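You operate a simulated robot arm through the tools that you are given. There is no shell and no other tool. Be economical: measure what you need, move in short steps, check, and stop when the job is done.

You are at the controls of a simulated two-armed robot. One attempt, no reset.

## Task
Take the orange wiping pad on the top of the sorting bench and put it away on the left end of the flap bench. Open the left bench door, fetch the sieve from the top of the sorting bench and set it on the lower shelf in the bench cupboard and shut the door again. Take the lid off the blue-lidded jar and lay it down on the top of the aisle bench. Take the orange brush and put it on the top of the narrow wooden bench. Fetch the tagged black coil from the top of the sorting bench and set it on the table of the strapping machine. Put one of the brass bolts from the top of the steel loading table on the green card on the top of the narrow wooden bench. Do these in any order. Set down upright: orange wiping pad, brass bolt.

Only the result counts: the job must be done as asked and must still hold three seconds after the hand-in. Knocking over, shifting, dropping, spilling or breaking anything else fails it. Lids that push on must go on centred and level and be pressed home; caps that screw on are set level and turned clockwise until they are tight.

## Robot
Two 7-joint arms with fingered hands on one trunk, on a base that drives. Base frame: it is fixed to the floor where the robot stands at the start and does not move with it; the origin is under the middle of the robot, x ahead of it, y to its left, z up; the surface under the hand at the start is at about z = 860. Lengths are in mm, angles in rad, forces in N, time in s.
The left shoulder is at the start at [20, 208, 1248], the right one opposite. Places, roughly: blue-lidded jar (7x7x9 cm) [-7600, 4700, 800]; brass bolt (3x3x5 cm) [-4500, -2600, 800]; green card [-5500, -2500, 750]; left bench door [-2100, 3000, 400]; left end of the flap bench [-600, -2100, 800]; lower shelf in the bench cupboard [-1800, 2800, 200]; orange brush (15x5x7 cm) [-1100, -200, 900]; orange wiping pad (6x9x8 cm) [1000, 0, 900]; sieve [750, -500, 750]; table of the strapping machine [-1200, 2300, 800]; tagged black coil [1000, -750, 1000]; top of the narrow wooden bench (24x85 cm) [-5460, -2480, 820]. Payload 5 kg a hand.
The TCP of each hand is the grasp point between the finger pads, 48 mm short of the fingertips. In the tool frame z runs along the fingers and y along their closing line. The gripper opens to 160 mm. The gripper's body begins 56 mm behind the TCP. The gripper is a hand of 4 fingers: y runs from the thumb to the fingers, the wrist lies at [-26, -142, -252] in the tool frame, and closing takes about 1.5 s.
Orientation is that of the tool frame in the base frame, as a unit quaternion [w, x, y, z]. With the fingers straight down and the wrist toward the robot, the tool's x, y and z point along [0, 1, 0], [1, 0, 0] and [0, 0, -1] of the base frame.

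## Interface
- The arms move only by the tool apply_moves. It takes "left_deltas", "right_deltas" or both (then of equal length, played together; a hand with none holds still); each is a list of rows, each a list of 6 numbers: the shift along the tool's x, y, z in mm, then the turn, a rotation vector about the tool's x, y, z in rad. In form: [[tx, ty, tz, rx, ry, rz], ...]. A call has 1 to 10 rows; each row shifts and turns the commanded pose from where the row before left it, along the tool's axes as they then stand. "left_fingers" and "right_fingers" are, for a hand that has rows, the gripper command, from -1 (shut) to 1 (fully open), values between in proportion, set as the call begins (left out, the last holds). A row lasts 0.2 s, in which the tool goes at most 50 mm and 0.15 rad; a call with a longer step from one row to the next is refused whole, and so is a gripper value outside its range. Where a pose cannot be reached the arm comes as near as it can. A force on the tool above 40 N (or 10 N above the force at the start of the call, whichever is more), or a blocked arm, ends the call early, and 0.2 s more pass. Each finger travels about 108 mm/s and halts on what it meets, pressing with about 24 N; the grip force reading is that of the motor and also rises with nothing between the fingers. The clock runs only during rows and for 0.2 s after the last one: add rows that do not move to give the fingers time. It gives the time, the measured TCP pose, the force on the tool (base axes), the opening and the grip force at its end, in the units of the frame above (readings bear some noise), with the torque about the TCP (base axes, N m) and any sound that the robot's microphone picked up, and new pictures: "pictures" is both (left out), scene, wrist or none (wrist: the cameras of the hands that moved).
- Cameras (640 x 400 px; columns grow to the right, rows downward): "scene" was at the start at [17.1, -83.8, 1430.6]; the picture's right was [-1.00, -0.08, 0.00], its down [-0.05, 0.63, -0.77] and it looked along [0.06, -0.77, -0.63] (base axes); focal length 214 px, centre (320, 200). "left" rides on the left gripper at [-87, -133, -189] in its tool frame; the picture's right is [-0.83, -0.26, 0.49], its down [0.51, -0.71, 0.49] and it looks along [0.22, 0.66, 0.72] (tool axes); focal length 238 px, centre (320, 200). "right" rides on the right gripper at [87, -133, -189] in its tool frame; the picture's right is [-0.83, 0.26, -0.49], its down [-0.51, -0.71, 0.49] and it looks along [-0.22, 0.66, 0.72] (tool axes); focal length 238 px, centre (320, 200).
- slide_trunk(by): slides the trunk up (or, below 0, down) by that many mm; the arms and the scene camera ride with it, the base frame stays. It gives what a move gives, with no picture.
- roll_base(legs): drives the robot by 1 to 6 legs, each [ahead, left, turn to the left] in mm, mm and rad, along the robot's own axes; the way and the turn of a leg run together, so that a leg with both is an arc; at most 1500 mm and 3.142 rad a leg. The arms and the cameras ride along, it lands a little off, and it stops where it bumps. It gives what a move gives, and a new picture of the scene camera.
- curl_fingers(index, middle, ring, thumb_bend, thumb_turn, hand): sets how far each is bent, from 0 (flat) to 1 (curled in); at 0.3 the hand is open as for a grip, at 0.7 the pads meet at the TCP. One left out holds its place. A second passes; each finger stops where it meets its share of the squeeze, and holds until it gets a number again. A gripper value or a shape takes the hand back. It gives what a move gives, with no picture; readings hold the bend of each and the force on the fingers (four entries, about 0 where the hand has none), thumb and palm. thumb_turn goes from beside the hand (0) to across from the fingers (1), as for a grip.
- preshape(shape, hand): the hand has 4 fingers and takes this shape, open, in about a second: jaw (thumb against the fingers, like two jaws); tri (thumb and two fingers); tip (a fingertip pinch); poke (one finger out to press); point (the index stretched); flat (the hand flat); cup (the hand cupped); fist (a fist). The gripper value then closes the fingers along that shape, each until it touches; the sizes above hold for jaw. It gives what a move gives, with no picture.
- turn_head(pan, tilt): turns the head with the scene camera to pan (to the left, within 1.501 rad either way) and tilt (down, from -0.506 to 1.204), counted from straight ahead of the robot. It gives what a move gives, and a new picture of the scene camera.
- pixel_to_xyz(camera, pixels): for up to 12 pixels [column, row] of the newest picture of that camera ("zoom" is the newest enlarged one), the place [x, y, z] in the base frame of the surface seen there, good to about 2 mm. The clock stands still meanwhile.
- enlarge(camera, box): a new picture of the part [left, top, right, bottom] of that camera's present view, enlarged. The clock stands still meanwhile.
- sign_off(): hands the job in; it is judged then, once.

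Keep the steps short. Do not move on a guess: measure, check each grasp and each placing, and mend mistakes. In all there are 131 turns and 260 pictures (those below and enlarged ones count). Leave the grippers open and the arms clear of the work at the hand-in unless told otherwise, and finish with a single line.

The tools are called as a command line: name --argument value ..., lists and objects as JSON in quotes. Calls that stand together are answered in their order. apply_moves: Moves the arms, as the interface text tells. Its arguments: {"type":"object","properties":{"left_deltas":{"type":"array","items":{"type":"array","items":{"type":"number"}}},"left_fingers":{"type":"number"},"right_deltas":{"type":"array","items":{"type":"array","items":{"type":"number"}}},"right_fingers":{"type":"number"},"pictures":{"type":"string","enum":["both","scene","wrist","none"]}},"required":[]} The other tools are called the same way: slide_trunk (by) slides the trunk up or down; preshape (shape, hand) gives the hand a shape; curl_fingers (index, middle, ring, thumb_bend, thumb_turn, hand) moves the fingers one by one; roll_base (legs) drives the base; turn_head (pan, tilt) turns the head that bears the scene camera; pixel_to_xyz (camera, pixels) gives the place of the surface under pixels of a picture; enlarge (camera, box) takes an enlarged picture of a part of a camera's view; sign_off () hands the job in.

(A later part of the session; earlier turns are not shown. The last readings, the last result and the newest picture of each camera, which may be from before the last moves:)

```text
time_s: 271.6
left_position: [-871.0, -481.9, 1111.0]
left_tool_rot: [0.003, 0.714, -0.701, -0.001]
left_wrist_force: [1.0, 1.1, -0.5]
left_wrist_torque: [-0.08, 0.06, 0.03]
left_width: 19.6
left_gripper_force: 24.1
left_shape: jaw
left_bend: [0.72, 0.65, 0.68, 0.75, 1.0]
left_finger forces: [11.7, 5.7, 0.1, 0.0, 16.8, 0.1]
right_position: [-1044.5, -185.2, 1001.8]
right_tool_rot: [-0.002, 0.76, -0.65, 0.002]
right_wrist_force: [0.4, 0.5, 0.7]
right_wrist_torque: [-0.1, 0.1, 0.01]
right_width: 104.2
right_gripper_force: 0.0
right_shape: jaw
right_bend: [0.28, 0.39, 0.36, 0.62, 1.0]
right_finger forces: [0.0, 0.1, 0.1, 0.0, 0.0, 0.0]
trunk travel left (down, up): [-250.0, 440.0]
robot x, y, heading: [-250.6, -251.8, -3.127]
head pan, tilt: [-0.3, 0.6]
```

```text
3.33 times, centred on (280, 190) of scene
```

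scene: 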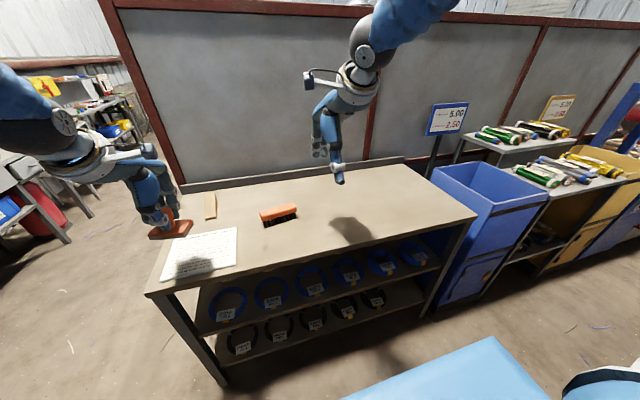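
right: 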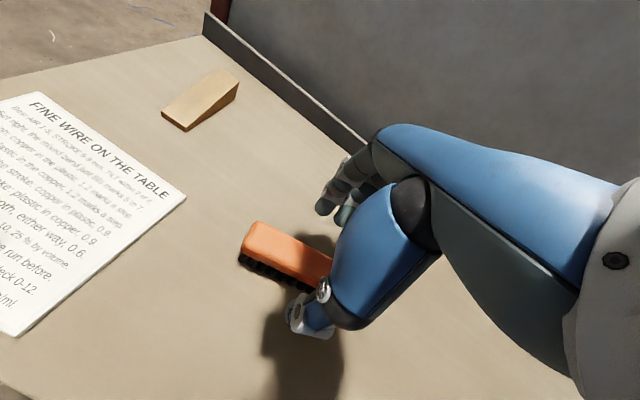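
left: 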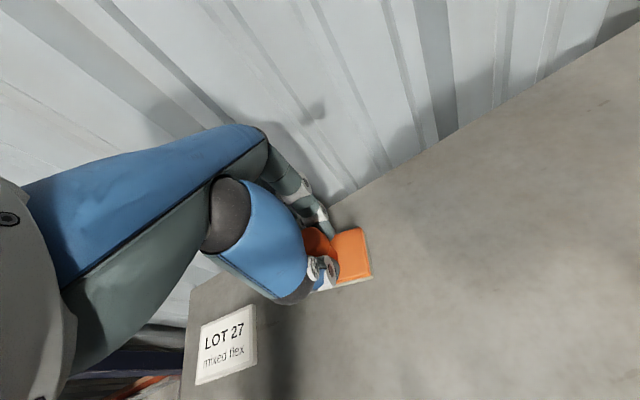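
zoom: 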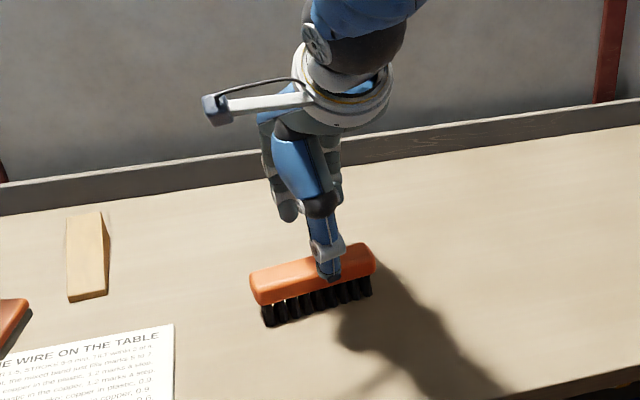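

The yaw matches. I lower to z≈930 and close.

apply_moves --right_deltas '[[0, 5, 35, 0, 0, 0], [0, 0, 25, 0, 0, 0], [0, 0, 12, 0, 0, 0], [0, 0, 0, 0, 0, 0]]' --pictures "none"

apply_moves --right_deltas '[[0, 0, 0, 0, 0, 0], [0, 0, 0, 0, 0, 0], [0, 0, 0, 0, 0, 0], [0, 0, 0, 0, 0, 0], [0, 0, 0, 0, 0, 0], [0, 0, 0, 0, 0, 0]]' --right_fingers -1 --pictures "none"

apply_moves --right_deltas '[[0, 0, -15, 0, 0, 0], [0, 0, -35, 0, 0, 0], [0, 0, -40, 0, 0, 0], [0, 0, 0, 0, 0, 0]]' --pictures "wrist"

enlarge --camera "scene" --box '[200, 130, 360, 250]'

```text
time_s: 272.6
left_position: [-871.3, -482.8, 1110.7]
left_tool_rot: [0.001, 0.713, -0.701, -0.001]
left_wrist_force: [0.2, -0.2, -1.0]
left_wrist_torque: [-0.02, 0.02, 0.03]
left_width: 19.7
left_gripper_force: 23.7
left_shape: jaw
left_bend: [0.72, 0.65, 0.68, 0.75, 1.0]
left_finger forces: [11.7, 5.8, 0.0, 0.0, 16.9, 0.2]
right_position: [-1049.6, -185.5, 930.5]
right_tool_rot: [-0.001, 0.761, -0.649, 0.002]
right_wrist_force: [0.6, 1.2, 0.7]
right_wrist_torque: [0.02, 0.02, -0.01]
right_width: 104.4
right_gripper_force: 0.0
right_shape: jaw
right_bend: [0.28, 0.39, 0.36, 0.62, 1.0]
right_finger forces: [0.0, 0.0, 0.1, 0.0, 0.0, 0.0]
trunk travel left (down, up): [-250.0, 440.0]
robot x, y, heading: [-250.9, -249.2, -3.13]
head pan, tilt: [-0.3, 0.6]
```

```text
time_s: 274.0
left_position: [-871.5, -482.5, 1109.7]
left_tool_rot: [0.002, 0.713, -0.701, -0.002]
left_wrist_force: [1.0, 0.0, -0.7]
left_wrist_torque: [-0.01, -0.02, 0.01]
left_width: 19.6
left_gripper_force: 23.9
left_shape: jaw
left_bend: [0.72, 0.65, 0.68, 0.75, 1.0]
left_finger forces: [11.8, 5.7, 0.1, 0.0, 16.9, 0.1]
right_position: [-1051.0, -189.0, 929.8]
right_tool_rot: [-0.001, 0.761, -0.649, 0.002]
right_wrist_force: [0.0, 0.3, 0.0]
right_wrist_torque: [0.01, -0.02, 0.03]
right_width: 37.7
right_gripper_force: 23.6
right_shape: jaw
right_bend: [0.73, 0.56, 0.56, 0.74, 1.0]
right_finger forces: [14.6, 3.3, 3.2, 0.0, 21.3, 0.0]
trunk travel left (down, up): [-250.0, 440.0]
robot x, y, heading: [-249.9, -246.5, -3.126]
head pan, tilt: [-0.3, 0.6]
```

```text
time_s: 275.0
left_position: [-873.2, -482.5, 1110.4]
left_tool_rot: [0.001, 0.713, -0.701, -0.001]
left_wrist_force: [0.8, 0.1, -1.6]
left_wrist_torque: [0.04, -0.06, -0.02]
left_width: 19.6
left_gripper_force: 24.4
left_shape: jaw
left_bend: [0.72, 0.65, 0.68, 0.75, 1.0]
left_finger forces: [11.8, 5.6, 0.0, 0.1, 16.8, 0.1]
right_position: [-1051.9, -187.7, 1017.7]
right_tool_rot: [-0.002, 0.761, -0.649, 0.003]
right_wrist_force: [-0.6, -0.9, -1.5]
right_wrist_torque: [0.0, -0.05, 0.0]
right_width: 37.5
right_gripper_force: 24.1
right_shape: jaw
right_bend: [0.73, 0.56, 0.56, 0.74, 1.0]
right_finger forces: [14.7, 3.5, 3.1, 0.0, 21.3, 0.1]
trunk travel left (down, up): [-250.0, 440.0]
robot x, y, heading: [-250.3, -245.5, -3.13]
head pan, tilt: [-0.3, 0.6]
```

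right: 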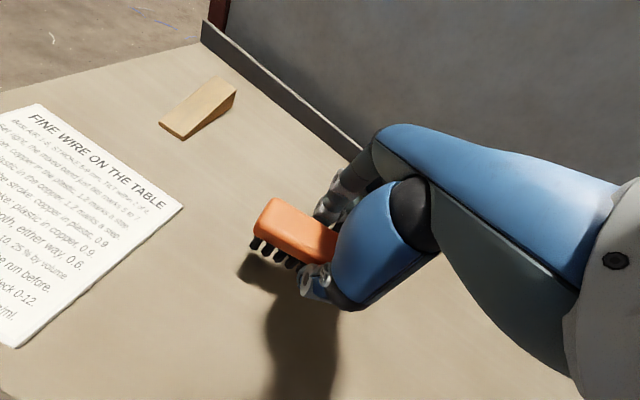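

```text
3.33 times, centred on (280, 190) of scene
```

zoom: 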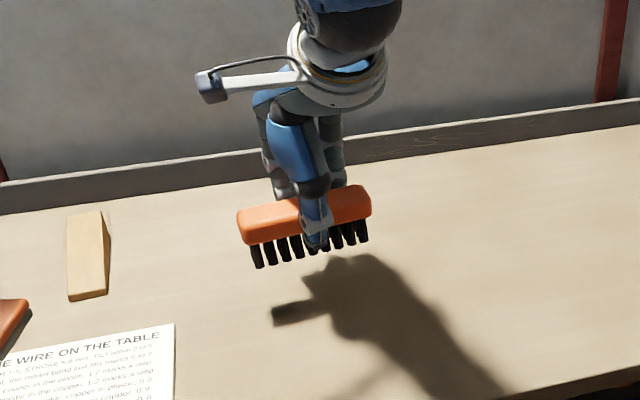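

The brush is held level. I lift and draw it in, then drive to the flap bench, facing -y.

apply_moves --right_deltas '[[0, 0, -40, 0, 0, 0], [0, 0, -45, 0, 0, 0], [0, 0, -30, 0, 0, 0], [0, -45, 0, 0, 0, 0], [0, -45, 0, 0, 0, 0], [0, -45, 0, 0, 0, 0]]' --pictures "none"

roll_base --legs '[[0, 0, 1.56], [1020, 0, 0], [0, -600, 0]]'

turn_head --pan 0.35 --tilt 0.6

```text
time_s: 276.4
left_position: [-869.6, -482.7, 1111.4]
left_tool_rot: [0.002, 0.713, -0.701, -0.001]
left_wrist_force: [0.3, -0.6, -0.1]
left_wrist_torque: [-0.01, 0.12, 0.0]
left_width: 19.6
left_gripper_force: 24.1
left_shape: jaw
left_bend: [0.72, 0.65, 0.68, 0.75, 1.0]
left_finger forces: [11.6, 5.8, 0.1, 0.0, 16.9, 0.1]
right_position: [-917.6, -166.5, 1138.8]
right_tool_rot: [0.0, 0.76, -0.65, 0.001]
right_wrist_force: [0.8, -0.7, 0.5]
right_wrist_torque: [0.02, 0.14, -0.02]
right_width: 37.5
right_gripper_force: 24.0
right_shape: jaw
right_bend: [0.73, 0.56, 0.56, 0.74, 1.0]
right_finger forces: [14.7, 3.6, 3.3, 0.0, 21.6, 0.1]
trunk travel left (down, up): [-250.0, 440.0]
robot x, y, heading: [-248.1, -248.3, -3.128]
head pan, tilt: [-0.3, 0.6]
```

```text
time_s: 288.6
left_position: [-603.4, -1915.5, 1109.1]
left_tool_rot: [0.001, 1.0, 0.011, 0.0]
left_wrist_force: [-0.2, 1.4, -0.9]
left_wrist_torque: [-0.01, 0.0, -0.02]
left_width: 19.4
left_gripper_force: 23.9
left_shape: jaw
left_bend: [0.72, 0.65, 0.68, 0.75, 1.0]
left_finger forces: [11.6, 5.7, 0.0, 0.0, 16.5, 0.0]
right_position: [-921.2, -1963.9, 1135.5]
right_tool_rot: [-0.002, 0.997, 0.08, 0.0]
right_wrist_force: [-0.1, -0.4, -1.0]
right_wrist_torque: [0.01, -0.04, 0.01]
right_width: 37.4
right_gripper_force: 23.9
right_shape: jaw
right_bend: [0.73, 0.56, 0.56, 0.74, 1.0]
right_finger forces: [14.4, 3.4, 3.0, 0.0, 20.5, 0.0]
trunk travel left (down, up): [-250.0, 440.0]
robot x, y, heading: [-840.1, -1293.3, -1.554]
head pan, tilt: [-0.3, 0.6]
```

scene: 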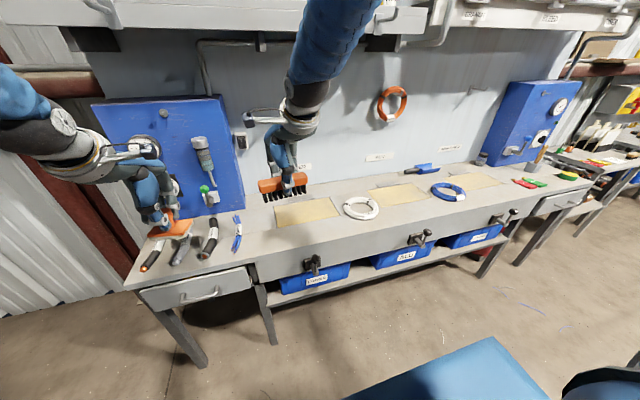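

```text
time_s: 289.6
left_position: [-604.2, -1914.4, 1110.2]
left_tool_rot: [0.002, 1.0, 0.011, 0.001]
left_wrist_force: [0.1, -0.5, -1.1]
left_wrist_torque: [0.05, 0.03, 0.0]
left_width: 19.5
left_gripper_force: 24.5
left_shape: jaw
left_bend: [0.72, 0.65, 0.68, 0.75, 1.0]
left_finger forces: [11.5, 5.8, 0.0, 0.0, 16.5, 0.0]
right_position: [-920.8, -1964.8, 1137.1]
right_tool_rot: [-0.003, 0.997, 0.08, 0.001]
right_wrist_force: [0.2, -0.6, -2.1]
right_wrist_torque: [-0.02, 0.02, 0.01]
right_width: 37.7
right_gripper_force: 23.6
right_shape: jaw
right_bend: [0.73, 0.56, 0.56, 0.74, 1.0]
right_finger forces: [14.3, 3.3, 3.0, 0.0, 20.6, 0.0]
trunk travel left (down, up): [-250.0, 440.0]
robot x, y, heading: [-844.3, -1295.9, -1.559]
head pan, tilt: [0.351, 0.6]
```

scene: 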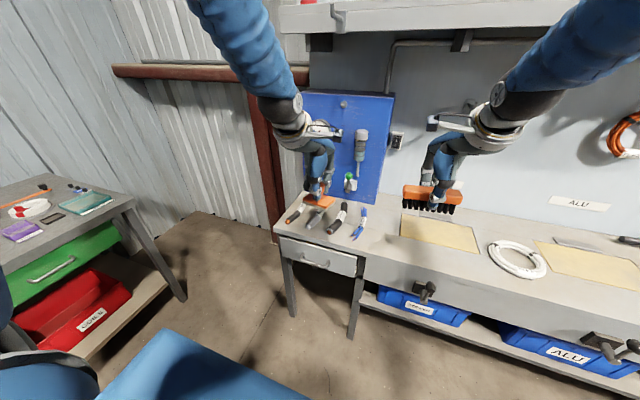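

The left end has a few tools lying at (295–360,215). I zoom in to find free space there.

enlarge --camera "scene" --box '[260, 170, 420, 280]'

pixel_to_xyz --camera "scene" --pixels '[[275, 232], [300, 238], [350, 248], [295, 212], [316, 222], [337, 218], [360, 220], [385, 225], [385, 245], [365, 205], [405, 235], [310, 205]]'

```text
3.64 times, centred on (340, 225) of scene
```

zoom: 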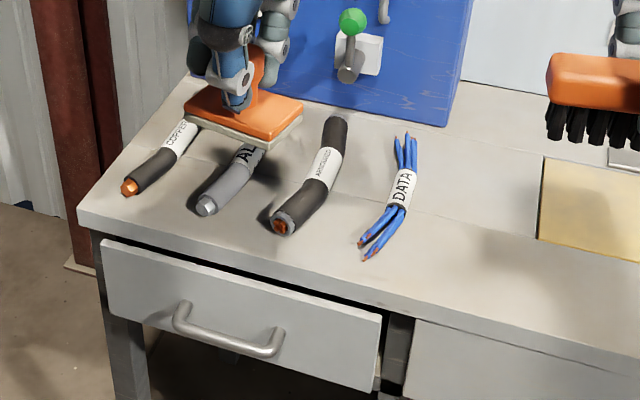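

```text
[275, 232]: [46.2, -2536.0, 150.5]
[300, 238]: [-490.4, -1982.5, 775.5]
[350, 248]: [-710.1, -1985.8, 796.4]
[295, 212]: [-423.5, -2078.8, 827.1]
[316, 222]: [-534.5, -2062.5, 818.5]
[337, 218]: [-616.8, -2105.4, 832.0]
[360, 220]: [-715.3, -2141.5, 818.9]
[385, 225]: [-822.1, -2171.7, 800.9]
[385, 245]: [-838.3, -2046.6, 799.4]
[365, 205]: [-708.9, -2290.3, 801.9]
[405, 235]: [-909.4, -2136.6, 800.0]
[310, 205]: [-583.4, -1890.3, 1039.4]
```

I measure the back part of this end, behind the cable samples.

turn_head --pan 0.5 --tilt 0.75

enlarge --camera "left" --box '[160, 0, 640, 300]'

pixel_to_xyz --camera "zoom" --pixels '[[400, 150], [450, 200], [500, 120], [550, 150], [600, 180], [350, 120], [300, 250], [420, 260], [500, 250], [600, 280], [450, 100], [550, 60]]'

```text
time_s: 290.3
left_position: [-604.7, -1915.2, 1111.1]
left_tool_rot: [0.002, 1.0, 0.01, 0.0]
left_wrist_force: [0.8, -1.0, -0.3]
left_wrist_torque: [-0.02, 0.0, -0.01]
left_width: 19.7
left_gripper_force: 23.5
left_shape: jaw
left_bend: [0.72, 0.65, 0.68, 0.75, 1.0]
left_finger forces: [11.7, 5.9, 0.0, 0.0, 16.5, 0.0]
right_position: [-919.6, -1965.2, 1136.1]
right_tool_rot: [-0.003, 0.997, 0.08, 0.001]
right_wrist_force: [-0.4, -0.2, -1.6]
right_wrist_torque: [-0.03, 0.03, 0.01]
right_width: 37.5
right_gripper_force: 24.6
right_shape: jaw
right_bend: [0.73, 0.56, 0.56, 0.74, 1.0]
right_finger forces: [14.3, 3.4, 2.9, 0.0, 20.6, 0.0]
trunk travel left (down, up): [-250.0, 440.0]
robot x, y, heading: [-842.5, -1293.4, -1.557]
head pan, tilt: [0.499, 0.75]
```

scene: 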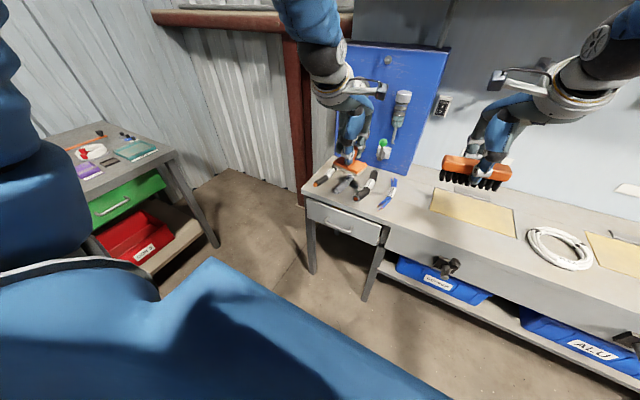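

```text
1.33 times, centred on (400, 150) of left
```

zoom: 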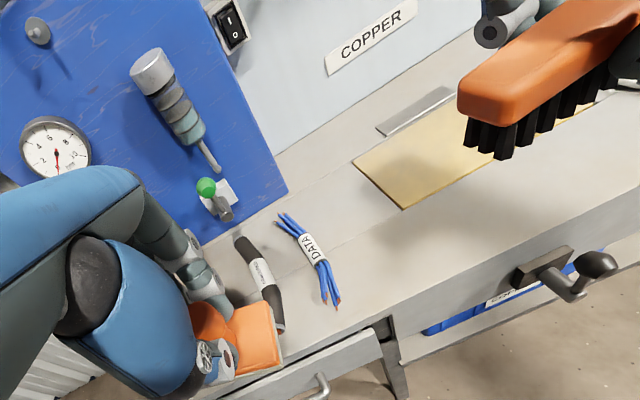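

```text
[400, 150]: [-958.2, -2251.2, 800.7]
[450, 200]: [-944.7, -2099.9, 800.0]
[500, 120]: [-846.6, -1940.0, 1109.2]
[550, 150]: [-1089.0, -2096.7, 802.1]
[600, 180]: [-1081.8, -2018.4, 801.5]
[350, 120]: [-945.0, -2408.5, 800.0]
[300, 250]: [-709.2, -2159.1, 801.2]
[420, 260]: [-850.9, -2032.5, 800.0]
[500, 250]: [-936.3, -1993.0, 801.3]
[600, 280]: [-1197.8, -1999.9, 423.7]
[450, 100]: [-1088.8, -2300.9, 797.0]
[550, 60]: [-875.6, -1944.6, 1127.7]
```

I measure the front strip: the cables' front ends and the bench edge.

enlarge --camera "scene" --box '[290, 140, 450, 240]'

apply_moves --left_deltas '[[45, 0, 0, 0, 0, 0], [45, 0, 0, 0, 0, 0], [0, 0, 0, 0, 0, 0]]' --pictures "wrist"

```text
4.00 times, centred on (370, 190) of scene
```

zoom: 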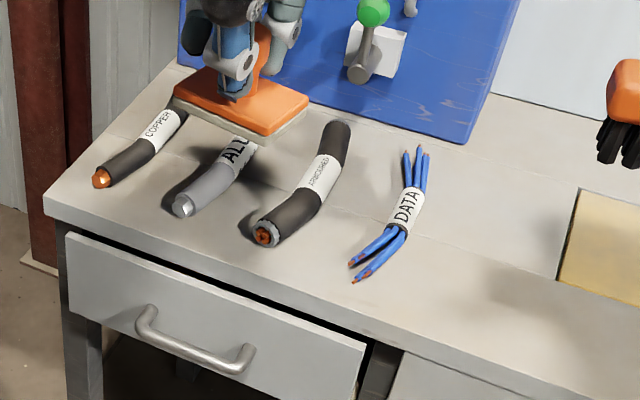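

```text
time_s: 291.1
left_position: [-517.3, -1914.0, 1107.8]
left_tool_rot: [0.001, 1.0, 0.009, 0.0]
left_wrist_force: [-0.9, 0.0, -1.5]
left_wrist_torque: [0.02, -0.07, 0.02]
left_width: 19.5
left_gripper_force: 23.8
left_shape: jaw
left_bend: [0.72, 0.65, 0.68, 0.75, 1.0]
left_finger forces: [11.5, 5.9, 0.0, 0.1, 16.4, 0.0]
right_position: [-922.1, -1964.3, 1136.8]
right_tool_rot: [-0.003, 0.997, 0.08, 0.001]
right_wrist_force: [-1.5, -0.1, -1.9]
right_wrist_torque: [0.01, -0.05, 0.01]
right_width: 37.2
right_gripper_force: 23.9
right_shape: jaw
right_bend: [0.73, 0.56, 0.56, 0.74, 1.0]
right_finger forces: [14.3, 3.3, 2.9, 0.1, 20.6, 0.1]
trunk travel left (down, up): [-250.0, 440.0]
robot x, y, heading: [-839.7, -1294.4, -1.556]
head pan, tilt: [0.499, 0.75]
```

left: 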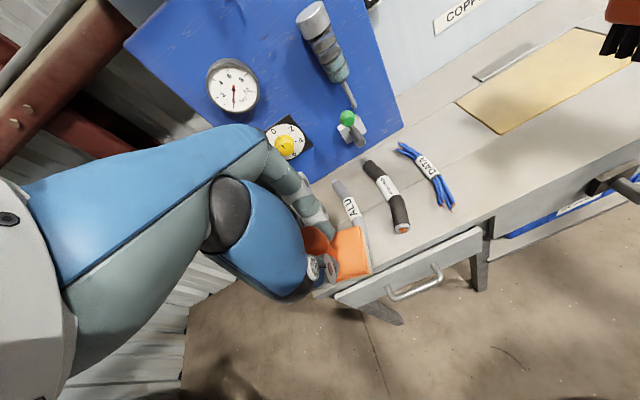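

pixel_to_xyz --camera "zoom" --pixels '[[100, 185], [180, 212], [260, 242], [352, 280], [60, 190], [150, 235], [260, 272], [360, 308], [405, 155], [460, 160], [440, 250], [560, 270]]'

pixel_to_xyz --camera "left" --pixels '[[366, 165], [405, 232], [402, 145], [450, 205], [440, 220], [455, 170], [495, 135], [430, 140], [410, 130], [390, 145], [470, 210], [500, 175]]'

```text
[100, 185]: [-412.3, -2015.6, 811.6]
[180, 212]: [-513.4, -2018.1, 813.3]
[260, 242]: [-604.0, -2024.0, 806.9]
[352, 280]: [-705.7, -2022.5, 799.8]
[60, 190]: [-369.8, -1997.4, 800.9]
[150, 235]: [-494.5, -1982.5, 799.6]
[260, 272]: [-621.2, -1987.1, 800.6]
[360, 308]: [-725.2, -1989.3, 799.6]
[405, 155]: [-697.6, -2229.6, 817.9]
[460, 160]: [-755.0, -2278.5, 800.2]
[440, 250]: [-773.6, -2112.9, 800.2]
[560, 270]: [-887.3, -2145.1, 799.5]
```

```text
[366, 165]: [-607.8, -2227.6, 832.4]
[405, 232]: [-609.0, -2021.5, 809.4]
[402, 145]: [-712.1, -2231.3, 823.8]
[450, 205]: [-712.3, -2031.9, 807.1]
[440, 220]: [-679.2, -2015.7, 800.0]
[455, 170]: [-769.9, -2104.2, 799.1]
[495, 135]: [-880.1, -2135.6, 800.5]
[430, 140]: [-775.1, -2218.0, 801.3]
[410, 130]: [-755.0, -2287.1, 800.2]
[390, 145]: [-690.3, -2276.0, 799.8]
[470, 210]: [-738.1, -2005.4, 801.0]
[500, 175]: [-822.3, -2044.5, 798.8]
```

The cables take most of the pedestal's depth, so I measure the exact front edge and the gap beside the DATA bundle.

pixel_to_xyz --camera "zoom" --pixels '[[300, 280], [300, 290], [300, 296], [300, 302], [300, 308], [300, 314], [430, 205], [425, 215], [415, 225], [405, 240], [385, 195], [347, 265]]'

enlarge --camera "left" --box '[330, 80, 540, 260]'

pixel_to_xyz --camera "zoom" --pixels '[[330, 440], [330, 385], [350, 380], [300, 260], [330, 320], [345, 300], [345, 340], [175, 260], [215, 340], [240, 400], [130, 330], [110, 395]]'

```text
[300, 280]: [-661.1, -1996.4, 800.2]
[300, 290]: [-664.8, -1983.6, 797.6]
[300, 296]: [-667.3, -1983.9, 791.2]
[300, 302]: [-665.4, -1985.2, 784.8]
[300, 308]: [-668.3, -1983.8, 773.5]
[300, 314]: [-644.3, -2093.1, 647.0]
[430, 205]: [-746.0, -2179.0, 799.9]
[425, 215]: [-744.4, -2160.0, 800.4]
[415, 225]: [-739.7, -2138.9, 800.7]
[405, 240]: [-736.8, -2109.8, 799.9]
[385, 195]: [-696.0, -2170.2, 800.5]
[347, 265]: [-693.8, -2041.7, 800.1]
```

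```text
2.22 times, centred on (435, 170) of left
```

zoom: 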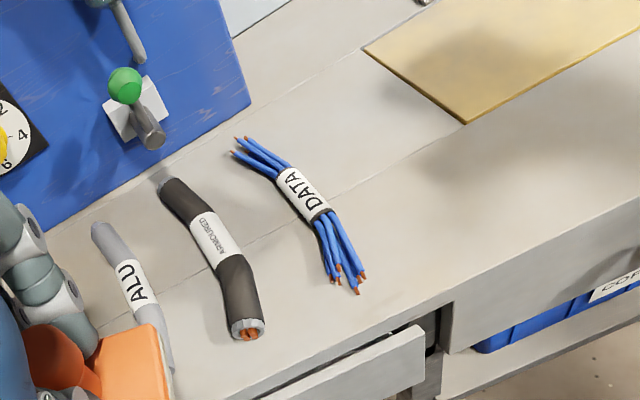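

```text
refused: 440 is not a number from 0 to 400
```

The front strip is only 32 mm deep, so that won't do. The nearest free spot at this end is just right of the DATA bundle (its right edge x≈-737): pad centre about [-790,-2095]. I move the right hand aside and bring the pad there.

apply_moves --left_deltas '[[0, 0, 0, 0, 0, 0], [0, 0, 0, 0, 0, 0], [-39, 26, 0, 0, 0, 0], [-39, 26, 0, 0, 0, 0], [-39, 26, 0, 0, 0, 0], [-39, 26, 0, 0, 0, 0], [-39, 26, 0, 0, 0, 0], [-39, 26, 0, 0, 0, 0], [-39, 26, 0, 0, 0, 0], [0, 0, 0, 0, 0, 0]]' --right_deltas '[[-45, 0, 0, 0, 0, 0], [-45, 0, 0, 0, 0, 0], [-45, 0, 0, 0, 0, 0], [-45, 0, 0, 0, 0, 0], [-30, 0, 0, 0, 0, 0], [0, 0, 0, 0, 0, 0], [0, 0, 0, 0, 0, 0], [0, 0, 0, 0, 0, 0], [0, 0, 0, 0, 0, 0], [0, 0, 0, 0, 0, 0]]' --pictures "none"

apply_moves --left_deltas '[[0, 0, 45, 0, 0, 0], [0, 0, 45, 0, 0, 0], [0, 0, 45, 0, 0, 0], [0, 0, 40, 0, 0, 0], [0, 0, 0, 0, 0, 0]]' --pictures "both"

turn_head --pan 0.05 --tilt 0.7

enlarge --camera "scene" --box '[220, 120, 380, 240]'

```text
time_s: 293.3
left_position: [-781.8, -2100.4, 1110.5]
left_tool_rot: [0.001, 1.0, 0.011, 0.0]
left_wrist_force: [0.2, 0.5, -0.3]
left_wrist_torque: [-0.04, 0.08, -0.01]
left_width: 19.6
left_gripper_force: 23.9
left_shape: jaw
left_bend: [0.72, 0.65, 0.68, 0.75, 1.0]
left_finger forces: [11.3, 5.9, 0.0, 0.0, 16.0, 0.1]
right_position: [-1128.7, -1997.2, 1138.3]
right_tool_rot: [-0.002, 0.997, 0.08, 0.0]
right_wrist_force: [0.7, 0.6, -1.5]
right_wrist_torque: [-0.02, 0.07, -0.01]
right_width: 37.5
right_gripper_force: 23.4
right_shape: jaw
right_bend: [0.73, 0.56, 0.56, 0.74, 1.0]
right_finger forces: [14.3, 3.3, 3.0, 0.1, 20.6, 0.0]
trunk travel left (down, up): [-250.0, 440.0]
robot x, y, heading: [-838.2, -1291.3, -1.555]
head pan, tilt: [0.499, 0.75]
```

```text
time_s: 294.5
left_position: [-783.8, -2099.8, 935.7]
left_tool_rot: [0.001, 1.0, 0.011, 0.0]
left_wrist_force: [0.7, 0.5, -0.9]
left_wrist_torque: [-0.04, -0.01, 0.03]
left_width: 19.2
left_gripper_force: 24.0
left_shape: jaw
left_bend: [0.72, 0.65, 0.68, 0.75, 1.0]
left_finger forces: [11.4, 6.1, 0.1, 0.0, 16.1, 0.1]
right_position: [-1128.6, -1996.6, 1137.5]
right_tool_rot: [-0.003, 0.997, 0.08, 0.001]
right_wrist_force: [-0.2, 0.5, -0.9]
right_wrist_torque: [0.0, 0.0, -0.03]
right_width: 37.3
right_gripper_force: 24.4
right_shape: jaw
right_bend: [0.73, 0.56, 0.56, 0.74, 1.0]
right_finger forces: [14.3, 3.3, 3.1, 0.1, 20.6, 0.1]
trunk travel left (down, up): [-250.0, 440.0]
robot x, y, heading: [-841.3, -1295.9, -1.556]
head pan, tilt: [0.499, 0.75]
```

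scene: 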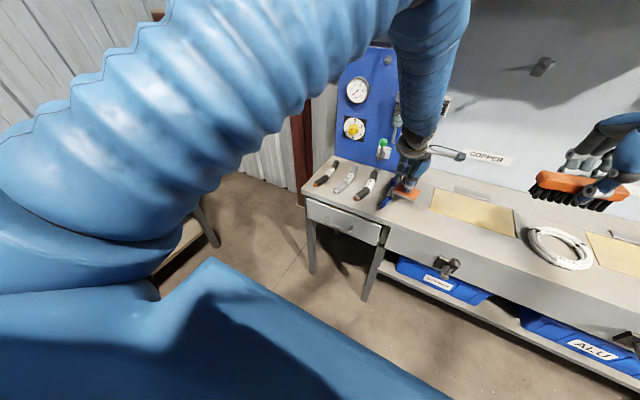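
left: 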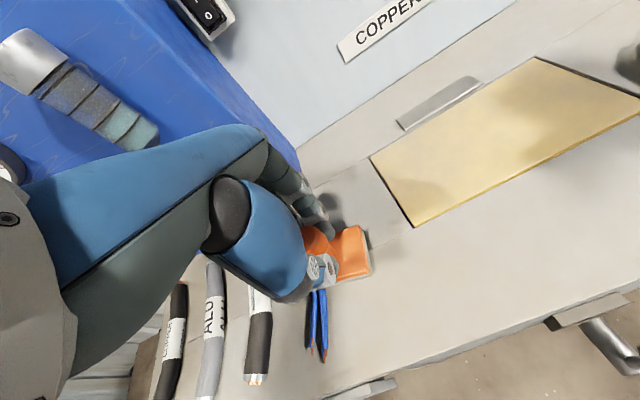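

```text
time_s: 295.4
left_position: [-783.9, -2099.8, 934.5]
left_tool_rot: [0.001, 1.0, 0.01, 0.0]
left_wrist_force: [0.5, 0.4, -0.4]
left_wrist_torque: [0.01, 0.01, 0.01]
left_width: 19.4
left_gripper_force: 24.0
left_shape: jaw
left_bend: [0.72, 0.65, 0.68, 0.75, 1.0]
left_finger forces: [11.4, 6.0, 0.1, 0.0, 16.1, 0.0]
right_position: [-1128.7, -1998.2, 1137.5]
right_tool_rot: [-0.004, 0.997, 0.08, 0.001]
right_wrist_force: [-0.4, 0.2, -1.2]
right_wrist_torque: [0.0, 0.04, -0.01]
right_width: 37.5
right_gripper_force: 24.0
right_shape: jaw
right_bend: [0.73, 0.56, 0.56, 0.74, 1.0]
right_finger forces: [14.3, 3.3, 3.1, 0.0, 20.6, 0.1]
trunk travel left (down, up): [-250.0, 440.0]
robot x, y, heading: [-842.5, -1291.9, -1.554]
head pan, tilt: [0.051, 0.7]
```

scene: 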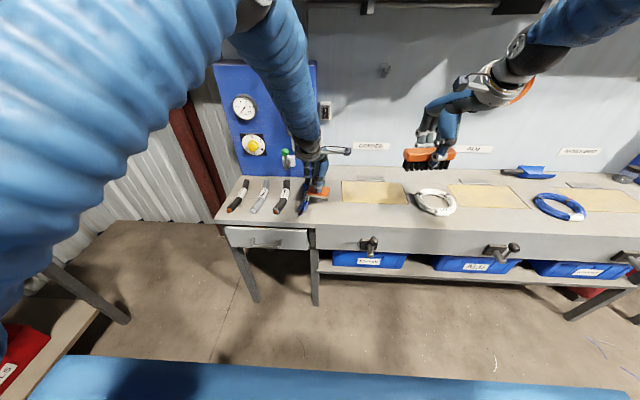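

```text
3.33 times, centred on (300, 180) of scene
```

zoom: 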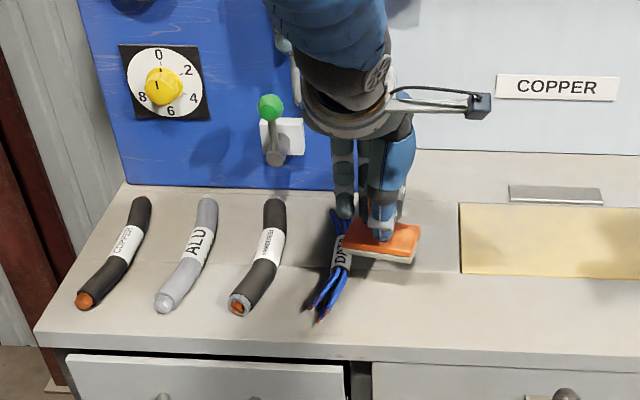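

I measure the pad's corners against the DATA bundle.

pixel_to_xyz --camera "zoom" --pixels '[[342, 246], [410, 262], [420, 228], [352, 224], [348, 262], [350, 272], [345, 290]]'

pixel_to_xyz --camera "left" --pixels '[[342, 278], [370, 270], [358, 228], [325, 300], [328, 320], [317, 290]]'

```text
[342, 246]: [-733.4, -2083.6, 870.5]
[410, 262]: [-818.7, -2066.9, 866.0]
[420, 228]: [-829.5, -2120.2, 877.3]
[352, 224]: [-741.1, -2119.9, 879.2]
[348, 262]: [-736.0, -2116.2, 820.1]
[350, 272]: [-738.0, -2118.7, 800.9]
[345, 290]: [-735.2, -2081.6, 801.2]
```

```text
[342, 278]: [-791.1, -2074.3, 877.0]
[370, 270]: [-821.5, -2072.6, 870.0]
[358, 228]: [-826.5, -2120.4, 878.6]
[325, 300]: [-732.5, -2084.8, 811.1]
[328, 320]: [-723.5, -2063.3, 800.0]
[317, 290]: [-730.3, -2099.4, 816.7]
```

The pad's left corner is at x=-733; I shift it 15 mm right, then lower to the bench.

apply_moves --left_deltas '[[-15, 0, 0, 0, 0, 0], [0, 0, 30, 0, 0, 0], [0, 0, 20, 0, 0, 0], [0, 0, 5, 0, 0, 0], [0, 0, 2, 0, 0, 0], [0, 0, 0, 0, 0, 0]]' --pictures "none"

enlarge --camera "scene" --box '[240, 150, 380, 240]'

```text
time_s: 296.8
left_position: [-797.0, -2102.0, 878.3]
left_tool_rot: [0.001, 1.0, 0.01, -0.001]
left_wrist_force: [0.3, -0.1, -1.2]
left_wrist_torque: [0.0, -0.02, -0.01]
left_width: 19.5
left_gripper_force: 24.0
left_shape: jaw
left_bend: [0.72, 0.65, 0.68, 0.75, 1.0]
left_finger forces: [11.3, 6.1, 0.0, 0.0, 15.9, 0.0]
right_position: [-1128.4, -2000.4, 1137.9]
right_tool_rot: [-0.002, 0.997, 0.08, 0.001]
right_wrist_force: [0.3, 0.5, -1.7]
right_wrist_torque: [-0.01, -0.03, -0.01]
right_width: 37.6
right_gripper_force: 23.9
right_shape: jaw
right_bend: [0.73, 0.56, 0.56, 0.74, 1.0]
right_finger forces: [14.2, 3.3, 3.0, 0.0, 20.6, 0.0]
trunk travel left (down, up): [-250.0, 440.0]
robot x, y, heading: [-840.4, -1293.8, -1.559]
head pan, tilt: [0.051, 0.7]
```

```text
4.44 times, centred on (310, 195) of scene
```

zoom: 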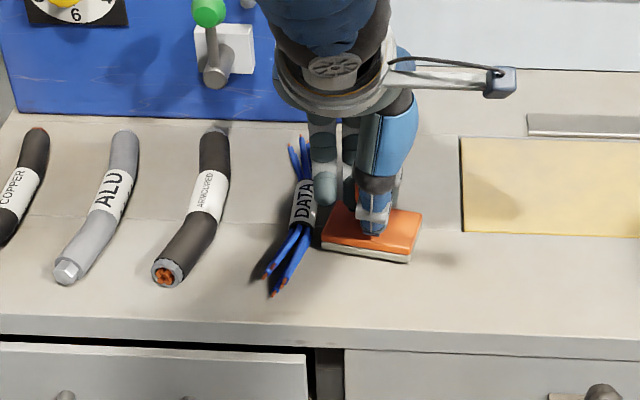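

Still hanging slightly; 3 mm more, then release.

apply_moves --left_deltas '[[0, 0, 1.5, 0, 0, 0], [0, 0, 1, 0, 0, 0], [0, 0, 0, 0, 0, 0]]' --pictures "none"

apply_moves --left_deltas '[[0, 0, 0, 0, 0, 0], [0, 0, 0, 0, 0, 0], [0, 0, 0, 0, 0, 0], [0, 0, -20, 0, 0, 0], [0, 0, -35, 0, 0, 0], [0, 0, -45, 0, 0, 0], [0, 0, -45, 0, 0, 0]]' --left_fingers -0.2 --pictures "wrist"

enlarge --camera "scene" --box '[240, 150, 380, 240]'

```text
time_s: 297.6
left_position: [-798.3, -2102.9, 875.5]
left_tool_rot: [0.002, 1.0, 0.011, 0.0]
left_wrist_force: [0.5, 0.4, 1.4]
left_wrist_torque: [-0.02, -0.02, 0.0]
left_width: 19.6
left_gripper_force: 23.8
left_shape: jaw
left_bend: [0.72, 0.65, 0.68, 0.75, 1.0]
left_finger forces: [11.0, 6.0, 0.0, 0.1, 16.3, 0.0]
right_position: [-1129.8, -1999.0, 1138.0]
right_tool_rot: [-0.003, 0.997, 0.08, 0.001]
right_wrist_force: [0.2, -0.1, -1.2]
right_wrist_torque: [-0.01, -0.01, 0.02]
right_width: 37.5
right_gripper_force: 23.8
right_shape: jaw
right_bend: [0.73, 0.56, 0.56, 0.74, 1.0]
right_finger forces: [14.3, 3.4, 3.0, 0.1, 20.6, 0.0]
trunk travel left (down, up): [-250.0, 440.0]
robot x, y, heading: [-840.9, -1294.8, -1.549]
head pan, tilt: [0.051, 0.7]
```

```text
time_s: 299.2
left_position: [-799.2, -2098.9, 1021.2]
left_tool_rot: [0.001, 1.0, 0.011, 0.0]
left_wrist_force: [-0.1, 1.2, -3.1]
left_wrist_torque: [-0.21, 0.0, 0.01]
left_width: 63.7
left_gripper_force: 0.0
left_shape: jaw
left_bend: [0.74, 0.49, 0.47, 0.72, 1.0]
left_finger forces: [0.0, 0.0, 0.0, 0.0, 0.0, 0.0]
right_position: [-1129.9, -1999.0, 1138.4]
right_tool_rot: [-0.001, 0.997, 0.08, 0.0]
right_wrist_force: [0.9, 0.8, -1.3]
right_wrist_torque: [-0.06, -0.01, -0.03]
right_width: 37.5
right_gripper_force: 24.9
right_shape: jaw
right_bend: [0.73, 0.56, 0.56, 0.74, 1.0]
right_finger forces: [14.3, 3.3, 3.0, 0.0, 20.7, 0.0]
trunk travel left (down, up): [-250.0, 440.0]
robot x, y, heading: [-841.9, -1293.9, -1.557]
head pan, tilt: [0.051, 0.7]
```

left: 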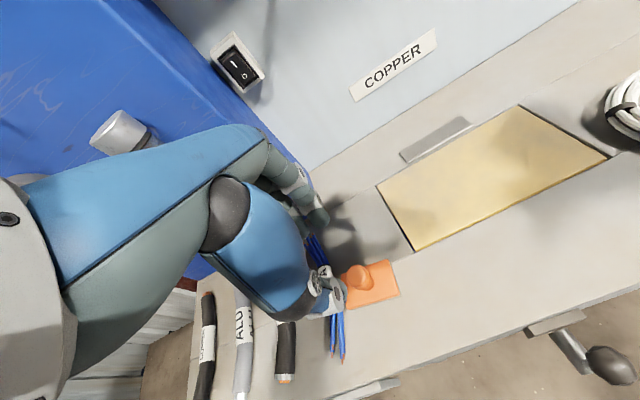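

```text
4.44 times, centred on (310, 195) of scene
```

zoom: 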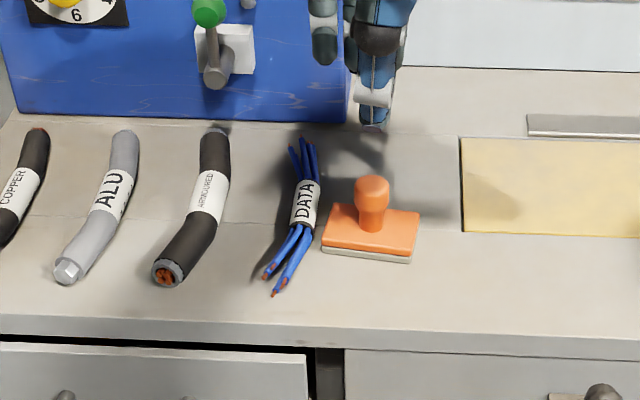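

The pad stands upright, and the cables haven't moved. I draw the left hand in and strafe along the south wall to x≈-3050, then look west.

apply_moves --left_deltas '[[0, -40, -30, 0, 0, 0], [0, -40, -30, 0, 0, 0], [0, -40, -30, 0, 0, 0], [0, -40, 0, 0, 0, 0], [20, -30, 0, 0, 0, 0]]' --right_deltas '[[0, -10, 0, 0, 0, 0], [30, -10, 0, 0, 0, 0], [30, 0, 0, 0, 0, 0], [30, 0, 0, 0, 0, 0], [0, 0, 0, 0, 0, 0]]' --left_fingers 1 --pictures "none"

roll_base --legs '[[0, -1100, 0], [0, -1100, -0.015]]'

turn_head --pan -0.9 --tilt 0.4

```text
time_s: 300.4
left_position: [-782.1, -1911.1, 1112.4]
left_tool_rot: [0.003, 1.0, 0.009, 0.0]
left_wrist_force: [0.9, 0.6, 0.3]
left_wrist_torque: [-0.06, 0.0, 0.0]
left_width: 160.0
left_gripper_force: 0.0
left_shape: jaw
left_bend: [0.3, 0.3, 0.3, 0.3, 0.97]
left_finger forces: [0.0, 0.0, 0.0, 0.0, 0.1, 0.1]
right_position: [-1043.1, -1962.9, 1137.7]
right_tool_rot: [-0.001, 0.997, 0.08, 0.001]
right_wrist_force: [1.1, 0.7, -0.6]
right_wrist_torque: [-0.06, 0.03, 0.0]
right_width: 37.2
right_gripper_force: 24.1
right_shape: jaw
right_bend: [0.73, 0.56, 0.56, 0.74, 1.0]
right_finger forces: [14.3, 3.4, 2.9, 0.1, 20.6, 0.0]
trunk travel left (down, up): [-250.0, 440.0]
robot x, y, heading: [-839.9, -1291.4, -1.555]
head pan, tilt: [0.051, 0.7]
```

```text
time_s: 311.3
left_position: [-2998.1, -1953.2, 1112.3]
left_tool_rot: [0.002, 1.0, 0.008, 0.0]
left_wrist_force: [-1.6, -0.3, 0.2]
left_wrist_torque: [0.03, -0.06, -0.01]
left_width: 160.0
left_gripper_force: 0.0
left_shape: jaw
left_bend: [0.3, 0.3, 0.3, 0.3, 0.97]
left_finger forces: [0.1, 0.0, 0.0, 0.0, 0.0, 0.1]
right_position: [-3261.5, -2006.2, 1136.2]
right_tool_rot: [-0.003, 0.997, 0.078, 0.0]
right_wrist_force: [-0.3, -0.2, -1.8]
right_wrist_torque: [0.0, 0.0, 0.02]
right_width: 37.4
right_gripper_force: 23.9
right_shape: jaw
right_bend: [0.73, 0.56, 0.56, 0.74, 1.0]
right_finger forces: [14.4, 3.3, 3.1, 0.0, 20.6, 0.0]
trunk travel left (down, up): [-250.0, 440.0]
robot x, y, heading: [-3053.4, -1337.0, -1.553]
head pan, tilt: [0.051, 0.7]
```

scene: 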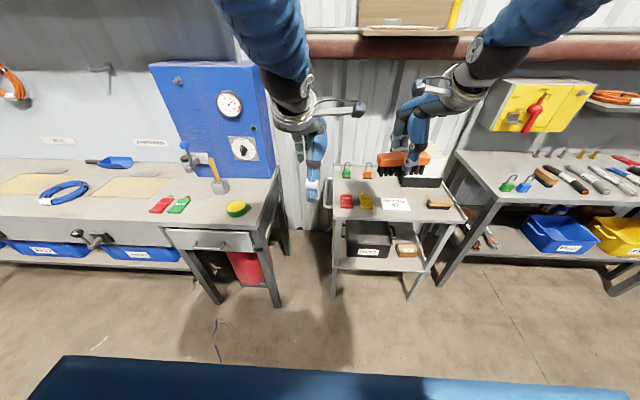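

```text
time_s: 312.6
left_position: [-2998.3, -1953.5, 1111.6]
left_tool_rot: [0.002, 1.0, 0.009, 0.0]
left_wrist_force: [0.0, 1.3, -0.4]
left_wrist_torque: [-0.04, 0.01, 0.03]
left_width: 159.8
left_gripper_force: 0.0
left_shape: jaw
left_bend: [0.3, 0.3, 0.3, 0.3, 0.97]
left_finger forces: [0.1, 0.1, 0.1, 0.0, 0.0, 0.1]
right_position: [-3262.2, -2006.4, 1136.7]
right_tool_rot: [-0.003, 0.997, 0.078, 0.001]
right_wrist_force: [-1.2, -1.0, -2.1]
right_wrist_torque: [0.01, 0.02, 0.01]
right_width: 37.5
right_gripper_force: 23.7
right_shape: jaw
right_bend: [0.73, 0.56, 0.56, 0.74, 1.0]
right_finger forces: [14.3, 3.4, 2.9, 0.1, 20.7, 0.0]
trunk travel left (down, up): [-250.0, 440.0]
robot x, y, heading: [-3054.2, -1340.5, -1.558]
head pan, tilt: [-0.901, 0.4]
```

scene: 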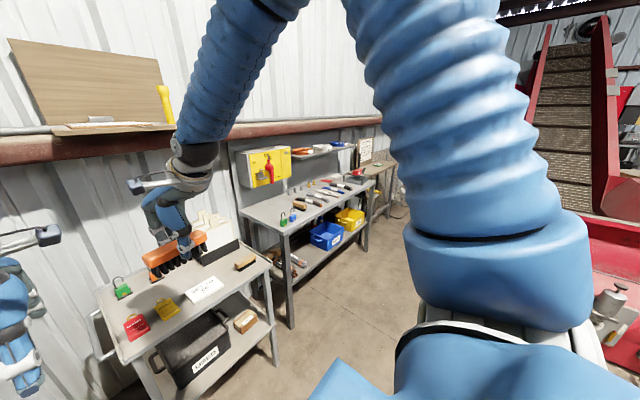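

Ahead west are a steel table and beyond it the narrow wooden bench. I measure clearance to the red machine.

pixel_to_xyz --camera "scene" --pixels '[[608, 240], [625, 330], [360, 250], [285, 225], [370, 185], [395, 165], [380, 200], [400, 195], [350, 172], [245, 205], [380, 240], [365, 155]]'

enlarge --camera "scene" --box '[230, 120, 420, 250]'

```text
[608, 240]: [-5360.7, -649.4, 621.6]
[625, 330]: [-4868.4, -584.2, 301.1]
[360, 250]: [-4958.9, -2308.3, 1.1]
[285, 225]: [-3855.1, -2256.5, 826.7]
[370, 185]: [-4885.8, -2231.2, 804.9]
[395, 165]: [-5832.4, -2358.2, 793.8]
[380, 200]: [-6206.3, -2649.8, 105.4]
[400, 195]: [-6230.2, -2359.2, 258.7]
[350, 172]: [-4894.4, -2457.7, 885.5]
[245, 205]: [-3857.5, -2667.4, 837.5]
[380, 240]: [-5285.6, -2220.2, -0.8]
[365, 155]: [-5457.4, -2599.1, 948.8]
```

```text
3.08 times, centred on (325, 185) of scene
```

zoom: 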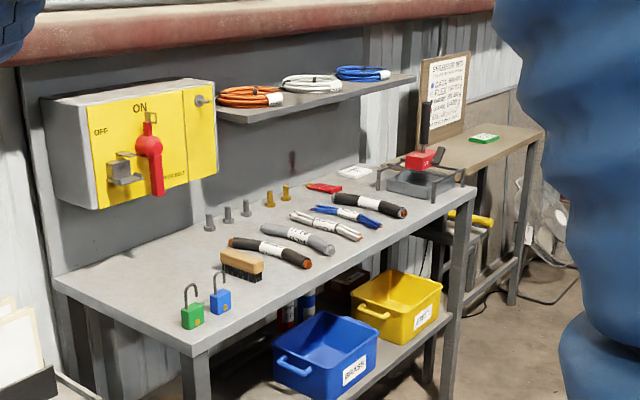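

The steel table runs x -3855…-4890 with its front at y≈-2240, and the brass bolts stand near [-4500,-2600]. I strafe there and approach.

roll_base --legs '[[0, -1450, 0], [0, -230, 0], [330, 0, -0.012]]'

turn_head --pan 0.25 --tilt 0.5

enlarge --camera "scene" --box '[200, 120, 440, 270]'

```text
time_s: 318.9
left_position: [-4337.6, -1999.6, 1111.1]
left_tool_rot: [0.001, 1.0, 0.028, 0.0]
left_wrist_force: [-0.6, -2.5, -2.1]
left_wrist_torque: [0.24, -0.02, -0.07]
left_width: 159.9
left_gripper_force: 0.1
left_shape: jaw
left_bend: [0.3, 0.3, 0.3, 0.3, 0.97]
left_finger forces: [0.0, 0.1, 0.0, 0.0, 0.0, 0.0]
right_position: [-4598.2, -2061.6, 1134.8]
right_tool_rot: [-0.005, 0.995, 0.099, 0.001]
right_wrist_force: [-0.6, -2.8, -2.4]
right_wrist_torque: [0.17, -0.15, 0.1]
right_width: 37.0
right_gripper_force: 23.4
right_shape: jaw
right_bend: [0.73, 0.56, 0.56, 0.74, 1.0]
right_finger forces: [14.5, 3.4, 3.1, 0.0, 20.9, 0.0]
trunk travel left (down, up): [-250.0, 440.0]
robot x, y, heading: [-4417.5, -1384.3, -1.522]
head pan, tilt: [-0.901, 0.4]
stopped in leg 1: the robot was blocked; the commanded pose is now the measured one
```

scene: 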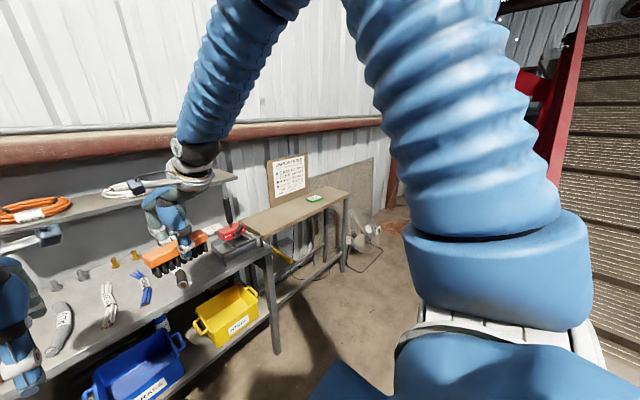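

```text
time_s: 320.3
left_position: [-4338.3, -1998.0, 1112.0]
left_tool_rot: [0.002, 1.0, 0.029, 0.0]
left_wrist_force: [0.9, -0.3, -0.9]
left_wrist_torque: [0.02, 0.05, -0.02]
left_width: 160.1
left_gripper_force: 0.0
left_shape: jaw
left_bend: [0.3, 0.3, 0.3, 0.3, 0.97]
left_finger forces: [0.0, 0.1, 0.1, 0.0, 0.1, 0.0]
right_position: [-4597.1, -2060.0, 1137.5]
right_tool_rot: [-0.003, 0.995, 0.1, 0.0]
right_wrist_force: [-0.1, 0.4, -1.3]
right_wrist_torque: [0.03, 0.01, -0.03]
right_width: 37.5
right_gripper_force: 24.0
right_shape: jaw
right_bend: [0.73, 0.56, 0.56, 0.74, 1.0]
right_finger forces: [14.5, 3.4, 3.0, 0.1, 21.0, 0.0]
trunk travel left (down, up): [-250.0, 440.0]
robot x, y, heading: [-4414.9, -1383.9, -1.518]
head pan, tilt: [0.25, 0.499]
```

scene: 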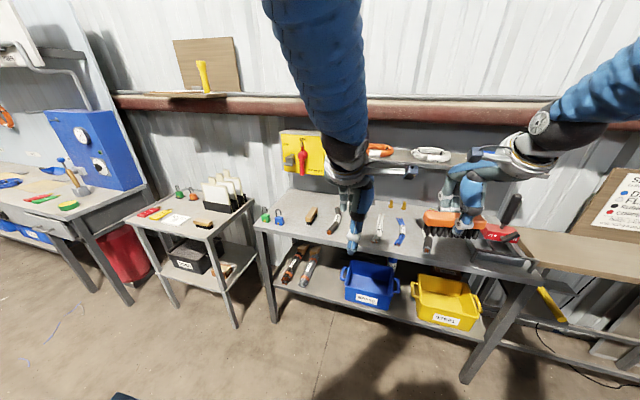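

```text
2.67 times, centred on (320, 195) of scene
```

zoom: 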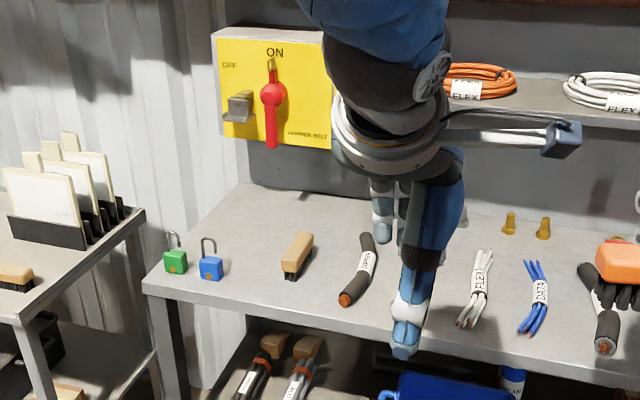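

I was blocked at x=-4417. I look to the right-down to see what I met, and measure the bolts.

pixel_to_xyz --camera "zoom" --pixels '[[508, 215], [508, 232], [543, 220], [543, 238], [600, 260], [425, 340], [525, 240], [480, 250], [560, 110], [535, 285]]'

turn_head --pan -1.45 --tilt 0.8

```text
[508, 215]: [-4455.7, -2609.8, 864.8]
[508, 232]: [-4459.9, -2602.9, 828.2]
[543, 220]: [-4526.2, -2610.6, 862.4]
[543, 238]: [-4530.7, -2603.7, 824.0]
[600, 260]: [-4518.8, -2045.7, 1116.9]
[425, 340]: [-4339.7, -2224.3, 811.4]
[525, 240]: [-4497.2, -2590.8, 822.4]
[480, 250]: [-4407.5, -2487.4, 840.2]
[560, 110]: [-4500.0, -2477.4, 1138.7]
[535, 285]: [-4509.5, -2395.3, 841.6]
```

```text
time_s: 322.0
left_position: [-4336.3, -1997.2, 1112.5]
left_tool_rot: [0.003, 1.0, 0.028, -0.001]
left_wrist_force: [-0.8, -0.7, -0.1]
left_wrist_torque: [0.01, 0.02, 0.01]
left_width: 159.7
left_gripper_force: 0.1
left_shape: jaw
left_bend: [0.3, 0.3, 0.3, 0.3, 0.97]
left_finger forces: [0.1, 0.1, 0.0, 0.0, 0.0, 0.0]
right_position: [-4596.8, -2059.5, 1137.2]
right_tool_rot: [-0.003, 0.995, 0.098, 0.001]
right_wrist_force: [1.1, 0.2, -2.0]
right_wrist_torque: [-0.02, -0.01, 0.01]
right_width: 37.2
right_gripper_force: 23.9
right_shape: jaw
right_bend: [0.73, 0.56, 0.56, 0.74, 1.0]
right_finger forces: [14.5, 3.4, 3.0, 0.0, 21.0, 0.0]
trunk travel left (down, up): [-250.0, 440.0]
robot x, y, heading: [-4416.9, -1383.7, -1.521]
head pan, tilt: [-1.45, 0.799]
```

scene: 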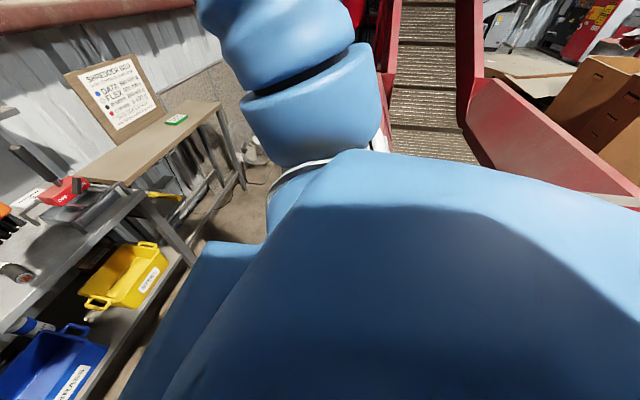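

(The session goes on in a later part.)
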